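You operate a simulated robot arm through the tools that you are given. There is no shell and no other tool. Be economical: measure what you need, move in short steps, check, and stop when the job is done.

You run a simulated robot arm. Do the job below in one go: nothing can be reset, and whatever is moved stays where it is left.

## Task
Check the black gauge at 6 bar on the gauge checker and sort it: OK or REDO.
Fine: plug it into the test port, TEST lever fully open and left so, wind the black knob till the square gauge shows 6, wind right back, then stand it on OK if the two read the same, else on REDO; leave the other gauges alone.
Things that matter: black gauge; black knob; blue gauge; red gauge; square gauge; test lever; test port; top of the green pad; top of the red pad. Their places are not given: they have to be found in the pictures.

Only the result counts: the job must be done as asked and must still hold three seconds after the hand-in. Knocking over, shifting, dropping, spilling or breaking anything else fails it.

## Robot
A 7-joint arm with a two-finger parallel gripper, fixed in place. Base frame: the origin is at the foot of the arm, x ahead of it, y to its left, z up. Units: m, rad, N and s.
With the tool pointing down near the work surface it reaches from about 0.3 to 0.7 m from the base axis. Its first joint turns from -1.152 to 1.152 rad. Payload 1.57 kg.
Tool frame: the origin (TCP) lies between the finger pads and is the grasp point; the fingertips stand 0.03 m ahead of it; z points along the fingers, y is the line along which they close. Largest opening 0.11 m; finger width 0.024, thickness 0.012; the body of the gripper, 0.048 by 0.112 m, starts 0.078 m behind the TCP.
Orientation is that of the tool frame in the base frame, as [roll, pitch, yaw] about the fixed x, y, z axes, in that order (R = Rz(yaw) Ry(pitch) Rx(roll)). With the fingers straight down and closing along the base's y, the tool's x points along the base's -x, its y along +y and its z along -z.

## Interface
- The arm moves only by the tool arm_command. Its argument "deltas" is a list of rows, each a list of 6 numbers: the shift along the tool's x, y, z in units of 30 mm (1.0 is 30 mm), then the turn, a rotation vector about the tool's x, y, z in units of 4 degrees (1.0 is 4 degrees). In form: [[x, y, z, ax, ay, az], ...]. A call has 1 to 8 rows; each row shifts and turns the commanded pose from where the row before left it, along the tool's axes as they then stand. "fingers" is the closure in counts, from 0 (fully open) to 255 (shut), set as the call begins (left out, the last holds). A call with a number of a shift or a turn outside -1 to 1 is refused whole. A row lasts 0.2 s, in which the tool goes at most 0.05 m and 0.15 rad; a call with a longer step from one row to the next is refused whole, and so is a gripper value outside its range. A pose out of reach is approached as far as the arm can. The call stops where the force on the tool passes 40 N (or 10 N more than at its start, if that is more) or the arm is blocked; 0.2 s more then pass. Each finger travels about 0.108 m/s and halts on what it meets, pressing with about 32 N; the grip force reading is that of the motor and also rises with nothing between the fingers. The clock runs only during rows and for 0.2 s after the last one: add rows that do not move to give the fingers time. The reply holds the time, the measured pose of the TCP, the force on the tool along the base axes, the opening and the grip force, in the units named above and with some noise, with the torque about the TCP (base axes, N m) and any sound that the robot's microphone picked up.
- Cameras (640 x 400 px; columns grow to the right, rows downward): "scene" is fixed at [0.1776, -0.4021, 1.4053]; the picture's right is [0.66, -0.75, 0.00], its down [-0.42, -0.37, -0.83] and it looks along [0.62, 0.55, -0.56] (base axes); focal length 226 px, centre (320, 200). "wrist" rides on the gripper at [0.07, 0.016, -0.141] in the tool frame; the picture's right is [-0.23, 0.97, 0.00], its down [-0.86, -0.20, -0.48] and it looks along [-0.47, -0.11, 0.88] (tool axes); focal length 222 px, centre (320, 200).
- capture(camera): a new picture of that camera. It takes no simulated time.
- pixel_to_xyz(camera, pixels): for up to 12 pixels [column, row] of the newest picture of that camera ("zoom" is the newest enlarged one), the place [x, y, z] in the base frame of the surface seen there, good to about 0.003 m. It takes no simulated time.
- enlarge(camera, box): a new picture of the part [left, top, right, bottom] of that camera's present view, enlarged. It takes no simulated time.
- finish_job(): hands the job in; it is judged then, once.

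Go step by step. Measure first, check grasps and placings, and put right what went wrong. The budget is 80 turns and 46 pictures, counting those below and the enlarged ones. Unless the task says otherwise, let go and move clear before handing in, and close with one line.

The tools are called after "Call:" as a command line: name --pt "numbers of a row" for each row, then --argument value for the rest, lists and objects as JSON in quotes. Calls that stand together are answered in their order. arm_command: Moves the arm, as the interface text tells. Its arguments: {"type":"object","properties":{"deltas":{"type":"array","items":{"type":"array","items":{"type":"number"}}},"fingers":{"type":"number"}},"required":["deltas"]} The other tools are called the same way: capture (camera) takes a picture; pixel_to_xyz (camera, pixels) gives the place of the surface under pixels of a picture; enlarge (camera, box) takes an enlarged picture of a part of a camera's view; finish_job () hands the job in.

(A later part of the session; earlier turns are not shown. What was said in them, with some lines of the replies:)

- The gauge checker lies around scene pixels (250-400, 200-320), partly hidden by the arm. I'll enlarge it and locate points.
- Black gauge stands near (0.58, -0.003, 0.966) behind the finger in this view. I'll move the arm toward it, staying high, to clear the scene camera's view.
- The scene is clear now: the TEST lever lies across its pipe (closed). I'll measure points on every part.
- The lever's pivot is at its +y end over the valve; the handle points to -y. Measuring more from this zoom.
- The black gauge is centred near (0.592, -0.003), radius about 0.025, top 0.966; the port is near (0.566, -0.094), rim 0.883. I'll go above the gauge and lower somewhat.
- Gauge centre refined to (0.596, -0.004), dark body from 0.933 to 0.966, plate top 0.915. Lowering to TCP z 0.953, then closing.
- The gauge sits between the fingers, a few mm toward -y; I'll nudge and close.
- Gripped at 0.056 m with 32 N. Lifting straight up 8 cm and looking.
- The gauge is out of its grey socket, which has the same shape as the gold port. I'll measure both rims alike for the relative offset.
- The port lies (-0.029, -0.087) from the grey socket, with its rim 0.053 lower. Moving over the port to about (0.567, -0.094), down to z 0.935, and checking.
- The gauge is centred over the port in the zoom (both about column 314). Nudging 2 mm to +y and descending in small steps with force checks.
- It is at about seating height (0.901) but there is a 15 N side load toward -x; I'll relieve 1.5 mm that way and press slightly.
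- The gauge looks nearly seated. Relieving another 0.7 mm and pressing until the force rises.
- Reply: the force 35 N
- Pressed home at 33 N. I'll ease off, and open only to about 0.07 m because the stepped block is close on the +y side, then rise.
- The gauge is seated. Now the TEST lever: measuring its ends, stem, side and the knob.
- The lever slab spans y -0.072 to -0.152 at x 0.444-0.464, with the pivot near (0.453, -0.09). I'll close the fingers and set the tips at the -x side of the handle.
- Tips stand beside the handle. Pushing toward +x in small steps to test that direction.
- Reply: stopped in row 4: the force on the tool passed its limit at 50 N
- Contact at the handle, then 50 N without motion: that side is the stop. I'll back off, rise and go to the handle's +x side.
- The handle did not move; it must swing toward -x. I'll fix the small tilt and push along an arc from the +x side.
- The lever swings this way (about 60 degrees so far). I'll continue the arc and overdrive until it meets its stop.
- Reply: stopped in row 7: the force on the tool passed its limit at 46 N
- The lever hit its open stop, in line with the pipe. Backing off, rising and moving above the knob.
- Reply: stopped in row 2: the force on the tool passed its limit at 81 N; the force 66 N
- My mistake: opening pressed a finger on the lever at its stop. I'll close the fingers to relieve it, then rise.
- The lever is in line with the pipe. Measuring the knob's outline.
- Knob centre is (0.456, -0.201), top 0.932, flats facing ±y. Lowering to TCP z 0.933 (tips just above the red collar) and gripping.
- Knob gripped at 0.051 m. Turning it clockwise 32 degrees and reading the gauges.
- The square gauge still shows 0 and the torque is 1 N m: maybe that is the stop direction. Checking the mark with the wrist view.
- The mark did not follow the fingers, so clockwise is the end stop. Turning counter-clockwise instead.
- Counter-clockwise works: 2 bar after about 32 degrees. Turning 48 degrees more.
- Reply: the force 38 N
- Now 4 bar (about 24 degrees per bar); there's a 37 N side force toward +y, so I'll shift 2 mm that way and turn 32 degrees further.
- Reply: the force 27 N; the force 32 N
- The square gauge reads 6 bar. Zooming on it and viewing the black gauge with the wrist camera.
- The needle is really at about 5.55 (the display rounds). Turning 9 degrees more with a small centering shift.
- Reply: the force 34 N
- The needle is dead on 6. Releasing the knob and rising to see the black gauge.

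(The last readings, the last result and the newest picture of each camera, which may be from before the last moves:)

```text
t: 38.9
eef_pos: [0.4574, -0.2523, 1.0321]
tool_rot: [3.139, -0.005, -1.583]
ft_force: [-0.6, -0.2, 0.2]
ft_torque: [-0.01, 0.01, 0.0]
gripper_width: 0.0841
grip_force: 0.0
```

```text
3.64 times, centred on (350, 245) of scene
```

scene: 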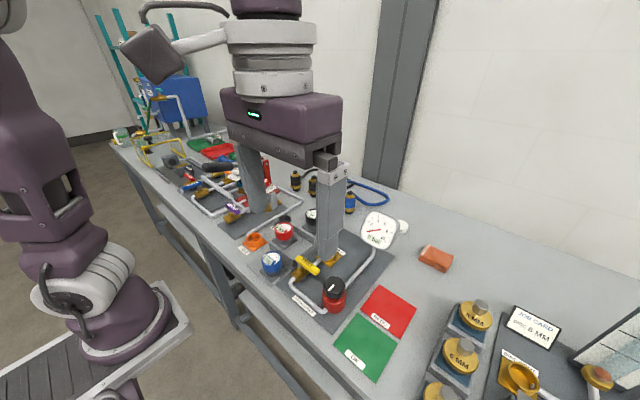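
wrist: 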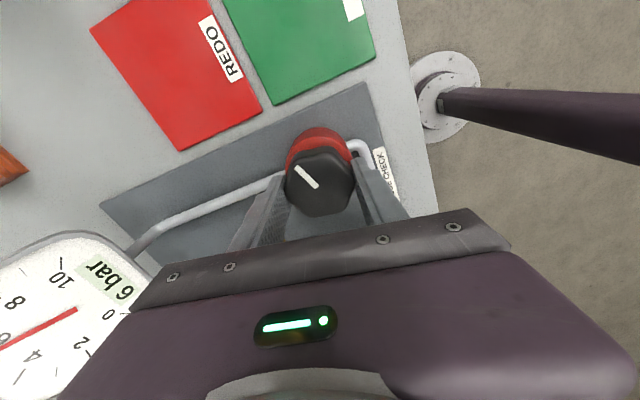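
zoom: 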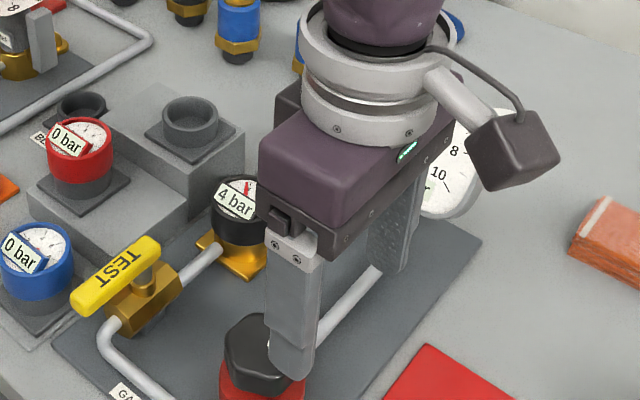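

The black gauge shows 4 bar. Confirming the square gauge still shows 6 at the same time with the wrist camera.

Call:
capture --camera "wrist"

Call:
enlarge --camera "scene" --box '[338, 225, 370, 255]'

```text
10 pictures are left
```

wrist: 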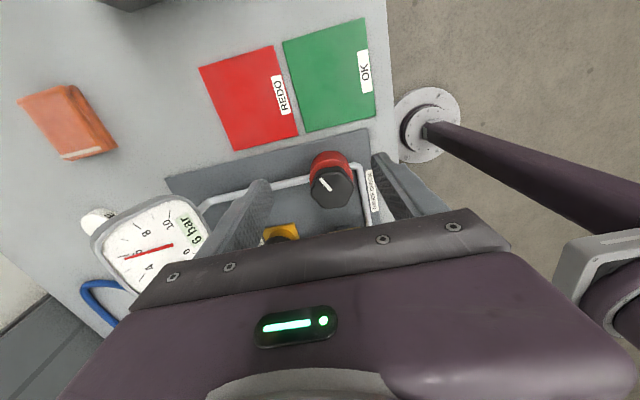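

```text
13.33 times, centred on (354, 240) of scene
```

zoom: 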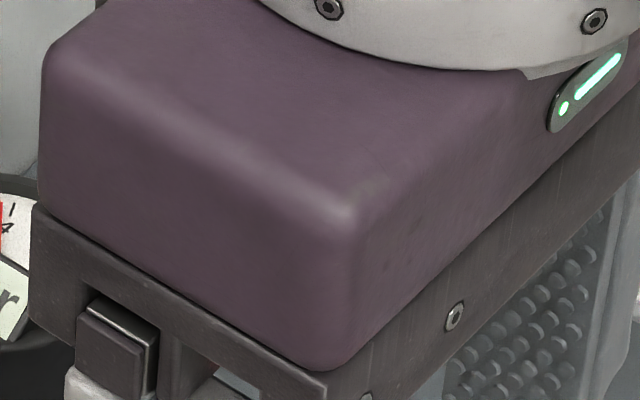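

Square gauge 6, black gauge 4: it goes to REDO. First I return to the knob, regrip and wind fully back.

Call:
arm_command --pt "-0.9 0 0 0 0 0" --pt "-0.9 0.03 0 0 0 0" --pt "0 0 0.9 0 0 0" --pt "0 0 0.9 0 0 0" --pt "0 0 0.9 0 0 0" --pt "0 0 0.6 0 0 0" --pt "0 0 0 0 0 0"

Call:
arm_command --pt "0 0 0 0 0 0" --pt "0 0 0 0 0 0" --pt "0 0 0 0 0 0" --fingers 255

Call:
arm_command --pt "0 0 0 0 0 1" --pt "0 0 0 0 0 1" --pt "0 0 0 0 0 1" --pt "0 0 0 0 0 1" --pt "0 0 0 0 0 1" --pt "0 0 0 0 0 1" --pt "0 0 0 0 0 1" --pt "0 0 0 0 0 1"

```text
t: 40.5
eef_pos: [0.4557, -0.2028, 0.9329]
tool_rot: [3.141, -0.006, -1.582]
ft_force: [-0.4, 0.5, 0.2]
ft_torque: [0.03, -0.01, 0.01]
gripper_width: 0.0841
grip_force: 0.1
```

```text
t: 41.3
eef_pos: [0.4552, -0.2011, 0.9344]
tool_rot: [3.14, -0.005, -1.583]
ft_force: [2.6, -0.2, -6.2]
ft_torque: [-0.31, -0.28, 0.03]
gripper_width: 0.0511
grip_force: 44.9
```

```text
t: 43.1
eef_pos: [0.4562, -0.1995, 0.9353]
tool_rot: [-3.14, -0.008, -2.144]
ft_force: [4.7, -36.6, -11.3]
ft_torque: [-0.68, 0.14, 0.02]
gripper_width: 0.051
grip_force: 44.8
```

Winding back with a 37 N side load toward -y; I'll shift 1.5 mm and keep turning.

Call:
arm_command --pt "0.05 -0.03 0 0 0 0" --pt "0 0 0 0 0 1" --pt "0 0 0 0 0 1" --pt "0 0 0 0 0 1" --pt "0 0 0 0 0 1" --pt "0 0 0 0 0 1" --pt "0 0 0 0 0 1"

Call:
arm_command --pt "0 0 0 0 0 1" --pt "0 0 0 0 0 1" --pt "0 0 0 0 0 1" --pt "0 0 0 0 0 1" --pt "0 0 0 0 0 1" --pt "0 0 0 0 0 1"

```text
t: 44.7
eef_pos: [0.4567, -0.2002, 0.9346]
tool_rot: [-3.136, -0.003, -2.561]
ft_force: [7.5, -7.7, 21.2]
ft_torque: [0.08, -0.59, 0.06]
gripper_width: 0.051
grip_force: 44.9
```

```text
t: 46.1
eef_pos: [0.4565, -0.2019, 0.9335]
tool_rot: [-3.133, -0.002, -2.981]
ft_force: [13.2, -11.1, 26.6]
ft_torque: [-0.41, -0.56, 0.0]
gripper_width: 0.0512
grip_force: 45.0
```

80 degrees wound back so far; continuing until the stop resists.

Call:
arm_command --pt "-0.01 -0.01 -0.03 0 0 0" --pt "0 0 0 0 0 1" --pt "0 0 0 0 0 1" --pt "0 0 0 0 0 1" --pt "0 0 0 0 0 1" --pt "0 0 0 0 0 1" --pt "0 0 0 0 0 1"

Call:
arm_command --pt "0 0 0 0 0 1" --pt "0 0 0 0 0 1" --pt "0 0 0 0 0 1" --pt "0 0 0 0 0 1" --pt "0 0 0 0 0 1" --pt "0 0 0 0 0 1"

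Call:
enlarge --camera "scene" --box '[290, 190, 410, 300]'

```text
t: 47.7
eef_pos: [0.4575, -0.2018, 0.9346]
tool_rot: [-3.135, 0.0, 2.881]
ft_force: [15.3, -13.3, -11.6]
ft_torque: [-0.45, -1.08, 0.03]
gripper_width: 0.0509
grip_force: 45.5
```

```text
t: 49.1
eef_pos: [0.4546, -0.2015, 0.9338]
tool_rot: [-3.134, 0.001, 2.464]
ft_force: [-4.4, -10.9, 3.6]
ft_torque: [-0.16, 0.27, 0.68]
gripper_width: 0.0514
grip_force: 45.2
```

```text
3.64 times, centred on (350, 245) of scene
```

zoom: 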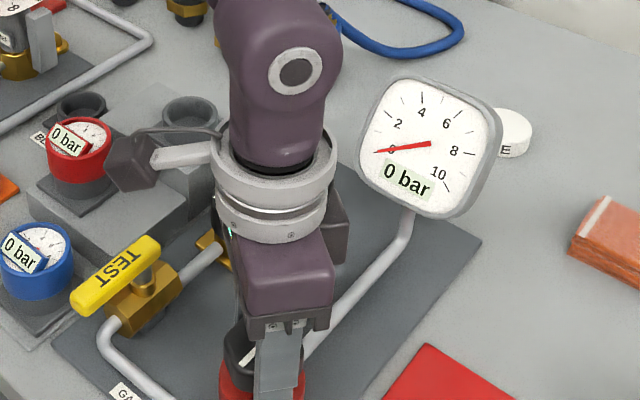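

Knob is at its stop and the square gauge shows 0 bar. Releasing, rising, and turning the tool back to straight.

Call:
arm_command --pt "0 0 0 0 0 0" --pt "0 0 0 0 0 0" --pt "0 0 -0.6 0 0 0" --pt "0 0 -0.9 0 0 0" --pt "0 0 -0.9 0 0 0" --pt "0 0 -0.9 0 0 -1" --pt "0 0 0 0 0 -1" --pt "0 0 0 0 0 -1" --fingers 60

Call:
arm_command --pt "0 0 0 0 0 -1" --pt "0 0 0 0 0 -1" --pt "0 0 0 0 0 -1" --pt "0 0 0 0 0 -1" --pt "0 0 0 0 0 -1" --pt "0 0 0 0 0 -1" --pt "0 0 0 0 0 -0.7" --pt "0 0 0 0 0 0" --fingers 92

```text
t: 50.9
eef_pos: [0.4567, -0.1998, 1.0349]
tool_rot: [-3.134, 0.0, 2.674]
ft_force: [-0.1, -0.6, 0.0]
ft_torque: [-0.05, 0.0, 0.0]
gripper_width: 0.0843
grip_force: 0.1
```

```text
t: 52.7
eef_pos: [0.4559, -0.2003, 1.0338]
tool_rot: [-3.135, -0.002, -3.14]
ft_force: [-0.1, -0.1, 0.5]
ft_torque: [-0.01, 0.01, -0.01]
gripper_width: 0.0703
grip_force: 0.1
```

Moving over the black gauge in the port and checking alignment before lowering.

Call:
arm_command --pt "-0.913 0.882 0 -0.095 0 0" --pt "-0.913 0.882 0 0 0 0" --pt "-0.913 0.882 0 0 0 0" --pt "-0.913 0.882 0 0 0 0" --pt "0 0 0.9 0 0 0" --pt "0 0 0.9 0 0 0" --pt "0 0 0.7 0 0 0" --pt "0 0 0 0 0 0"

Call:
capture --camera "wrist"

Call:
pixel_to_xyz --camera "wrist" --pixels '[[290, 160], [350, 160], [320, 150], [320, 185], [310, 170], [335, 170]]'

```text
t: 54.5
eef_pos: [0.5633, -0.0937, 0.9579]
tool_rot: [-3.141, -0.002, -3.14]
ft_force: [0.1, -0.3, -0.1]
ft_torque: [0.03, -0.03, 0.04]
gripper_width: 0.0701
grip_force: 0.1
```

```text
7 pictures are left
```

wrist: 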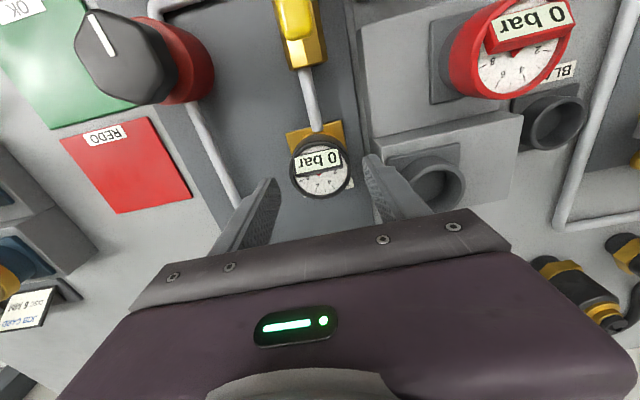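

```text
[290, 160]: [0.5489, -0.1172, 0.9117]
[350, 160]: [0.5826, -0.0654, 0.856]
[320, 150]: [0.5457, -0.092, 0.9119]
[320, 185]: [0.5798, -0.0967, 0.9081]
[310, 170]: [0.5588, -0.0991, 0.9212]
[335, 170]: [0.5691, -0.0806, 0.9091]
```

The black gauge is between the fingers and reads 0. Measuring the REDO pad corners, then lowering and gripping.

Call:
pixel_to_xyz --camera "wrist" --pixels '[[64, 139], [148, 119], [188, 196], [120, 211], [128, 168], [103, 131]]'

Call:
arm_command --pt "-0.05 -0.02 0.7 0 0 0" --pt "0 0 0.7 0 0 0" --pt "0 0 0.5 0 0 0" --pt "0 0 0 0 0 0"

Call:
arm_command --pt "0 0 0 0 0 0" --pt "0 0 0 0 0 0" --pt "0 0 0 0 0 0" --fingers 255

```text
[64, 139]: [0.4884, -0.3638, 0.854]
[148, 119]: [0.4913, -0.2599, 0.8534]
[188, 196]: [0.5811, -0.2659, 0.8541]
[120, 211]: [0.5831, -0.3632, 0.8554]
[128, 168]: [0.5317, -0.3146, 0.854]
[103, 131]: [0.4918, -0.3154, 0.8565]
```

```text
t: 55.5
eef_pos: [0.5676, -0.0954, 0.9004]
tool_rot: [-3.141, -0.002, -3.141]
ft_force: [0.0, -0.9, 0.0]
ft_torque: [0.0, -0.02, -0.02]
gripper_width: 0.0705
grip_force: 0.1
```

```text
t: 56.3
eef_pos: [0.5669, -0.0943, 0.9017]
tool_rot: [-3.141, -0.003, -3.14]
ft_force: [0.4, 0.4, 0.5]
ft_torque: [0.0, -0.02, -0.04]
gripper_width: 0.056
grip_force: 32.3
```

Gripped at 0.056 m. Lifting it straight out of the port.

Call:
arm_command --pt "0 0 -0.4 0 0 0" --pt "0 0 -0.6 0 0 0" --pt "0 0 -0.9 0 0 0" --pt "0 0 -0.9 0 0 0" --pt "0 0 -0.9 0 0 0" --pt "0 0 -0.9 0 0 0" --pt "0 0 0 0 0 0"

Call:
enlarge --camera "scene" --box '[260, 150, 400, 270]'

```text
t: 57.9
eef_pos: [0.5702, -0.0947, 1.0406]
tool_rot: [-3.14, -0.003, 3.142]
ft_force: [0.8, 0.2, -1.5]
ft_torque: [0.0, 0.0, -0.01]
gripper_width: 0.0561
grip_force: 32.0
```

```text
3.33 times, centred on (330, 210) of scene
```

zoom: 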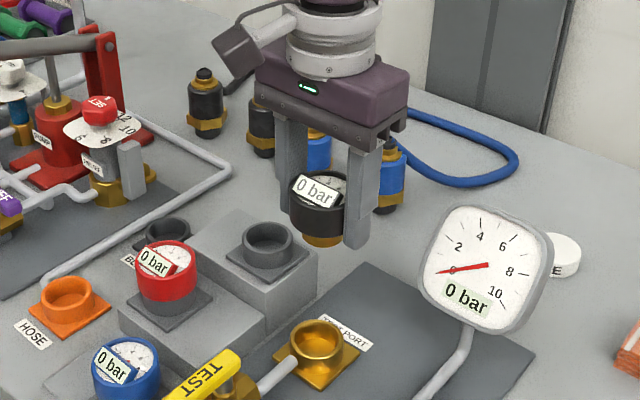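

Gauge is out. Moving over to the REDO pad centre (0.536, -0.313).

Call:
arm_command --pt "0.3 -0.91 0 0 0 0" --pt "0.3 -0.91 0 0 0 0" --pt "0.3 -0.91 0 0 0 0" --pt "0.2 -0.91 0 0 0 0" --pt "0 -0.91 0 0 0 0" --pt "0 -0.91 0 0 0 0" --pt "0 -0.91 0 0 0 0" --pt "0 -0.91 0 0 0 0"

Call:
arm_command --pt "0 0 0.9 0 0 0" --pt "0 0 0.9 0 0 0" --pt "0 0 0.9 0 0 0" --pt "0 0 0.9 0 0 0" --pt "0 0 0 0 0 0"

Call:
enlarge --camera "scene" --box '[310, 220, 450, 350]'

```text
t: 59.7
eef_pos: [0.5334, -0.3146, 1.0419]
tool_rot: [-3.141, 0.0, -3.139]
ft_force: [-0.5, -0.1, -2.0]
ft_torque: [0.0, -0.04, -0.02]
gripper_width: 0.0562
grip_force: 32.1
```

```text
t: 60.9
eef_pos: [0.5349, -0.3129, 0.9296]
tool_rot: [3.14, -0.003, 3.141]
ft_force: [0.1, -0.5, -2.2]
ft_torque: [0.02, -0.01, -0.01]
gripper_width: 0.0562
grip_force: 31.9
```

```text
3.08 times, centred on (380, 285) of scene
```

zoom: 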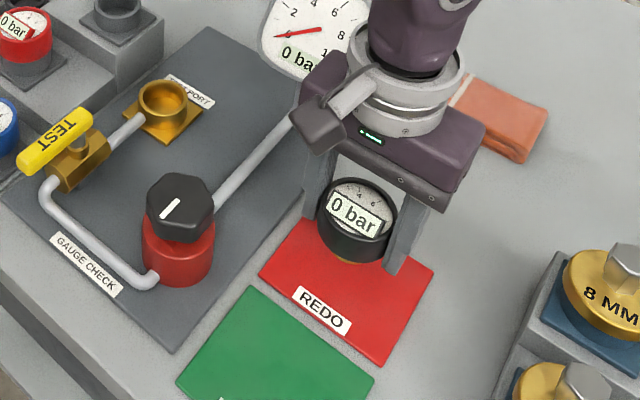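

It is well above the REDO pad and centred. Lowering, with small steps at the end until contact.

Call:
arm_command --pt "0 0 0.5 0 0 0" --pt "0 0 0.4 0 0 0" --pt "0 0 0.2 0 0 0" --pt "0 0 0.07 0 0 0" --pt "0 0 0 0 0 0"

```text
t: 62.1
eef_pos: [0.5342, -0.3127, 0.8948]
tool_rot: [3.141, -0.003, -3.141]
ft_force: [0.2, -0.2, -1.5]
ft_torque: [0.0, -0.01, 0.01]
gripper_width: 0.0562
grip_force: 32.0
```

Call:
arm_command --pt "0 0 0.05 0 0 0" --pt "0 0 0.05 0 0 0" --pt "0 0 0 0 0 0"

```text
t: 62.9
eef_pos: [0.5349, -0.3142, 0.8954]
tool_rot: [-3.139, 0.001, -3.14]
ft_force: [-5.0, 7.2, 33.0]
ft_torque: [0.35, 0.22, 0.06]
gripper_width: 0.0565
grip_force: 31.7
```

Contact with the pad (33 N). Easing up 2 mm, opening and rising clear.

Call:
arm_command --pt "0 0 -0.07 0 0 0" --pt "0 0 0 0 0 0"

Call:
arm_command --pt "0 0 0 0 0 0" --pt "0 0 0 0 0 0" --pt "0 0 -0.4 0 0 0" --pt "0 0 -0.9 0 0 0" --pt "0 0 -0.9 0 0 0" --pt "0 0 -0.9 0 0 0" --pt "0 0 -0.9 0 0 0" --pt "0 0 -0.9 0 0 0" --fingers 60

Call:
enlarge --camera "scene" --box '[260, 200, 440, 370]'

```text
t: 63.5
eef_pos: [0.5325, -0.3127, 0.8949]
tool_rot: [3.139, -0.004, 3.141]
ft_force: [0.7, -1.2, -1.4]
ft_torque: [-0.01, 0.02, 0.03]
gripper_width: 0.0563
grip_force: 31.9
```

```text
t: 65.3
eef_pos: [0.5341, -0.3108, 1.0442]
tool_rot: [3.141, -0.003, -3.14]
ft_force: [0.0, 0.2, 0.3]
ft_torque: [0.0, 0.01, -0.02]
gripper_width: 0.0842
grip_force: 0.1
```

```text
2.35 times, centred on (350, 285) of scene
```

zoom: 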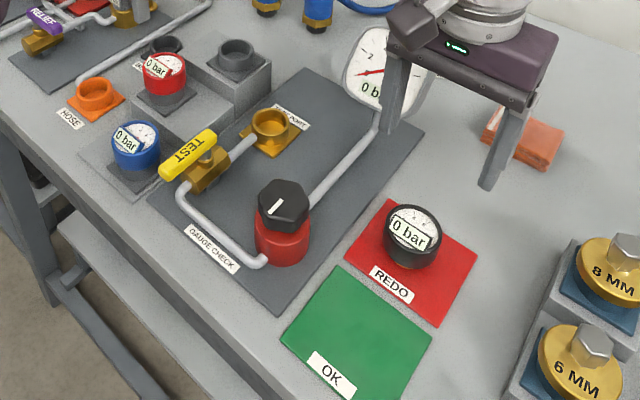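

The black gauge stands upright on the REDO pad (zoom pixel 412, 235). The lever is open, the knob is wound back, the other gauges haven't moved and the gripper is clear, so I'm handing in.

Call:
finish_job

```text
The job is handed in.
```

The black gauge read 4 bar when the square gauge read 6, so I stood it on REDO, with the knob wound right back and the TEST lever left fully open.
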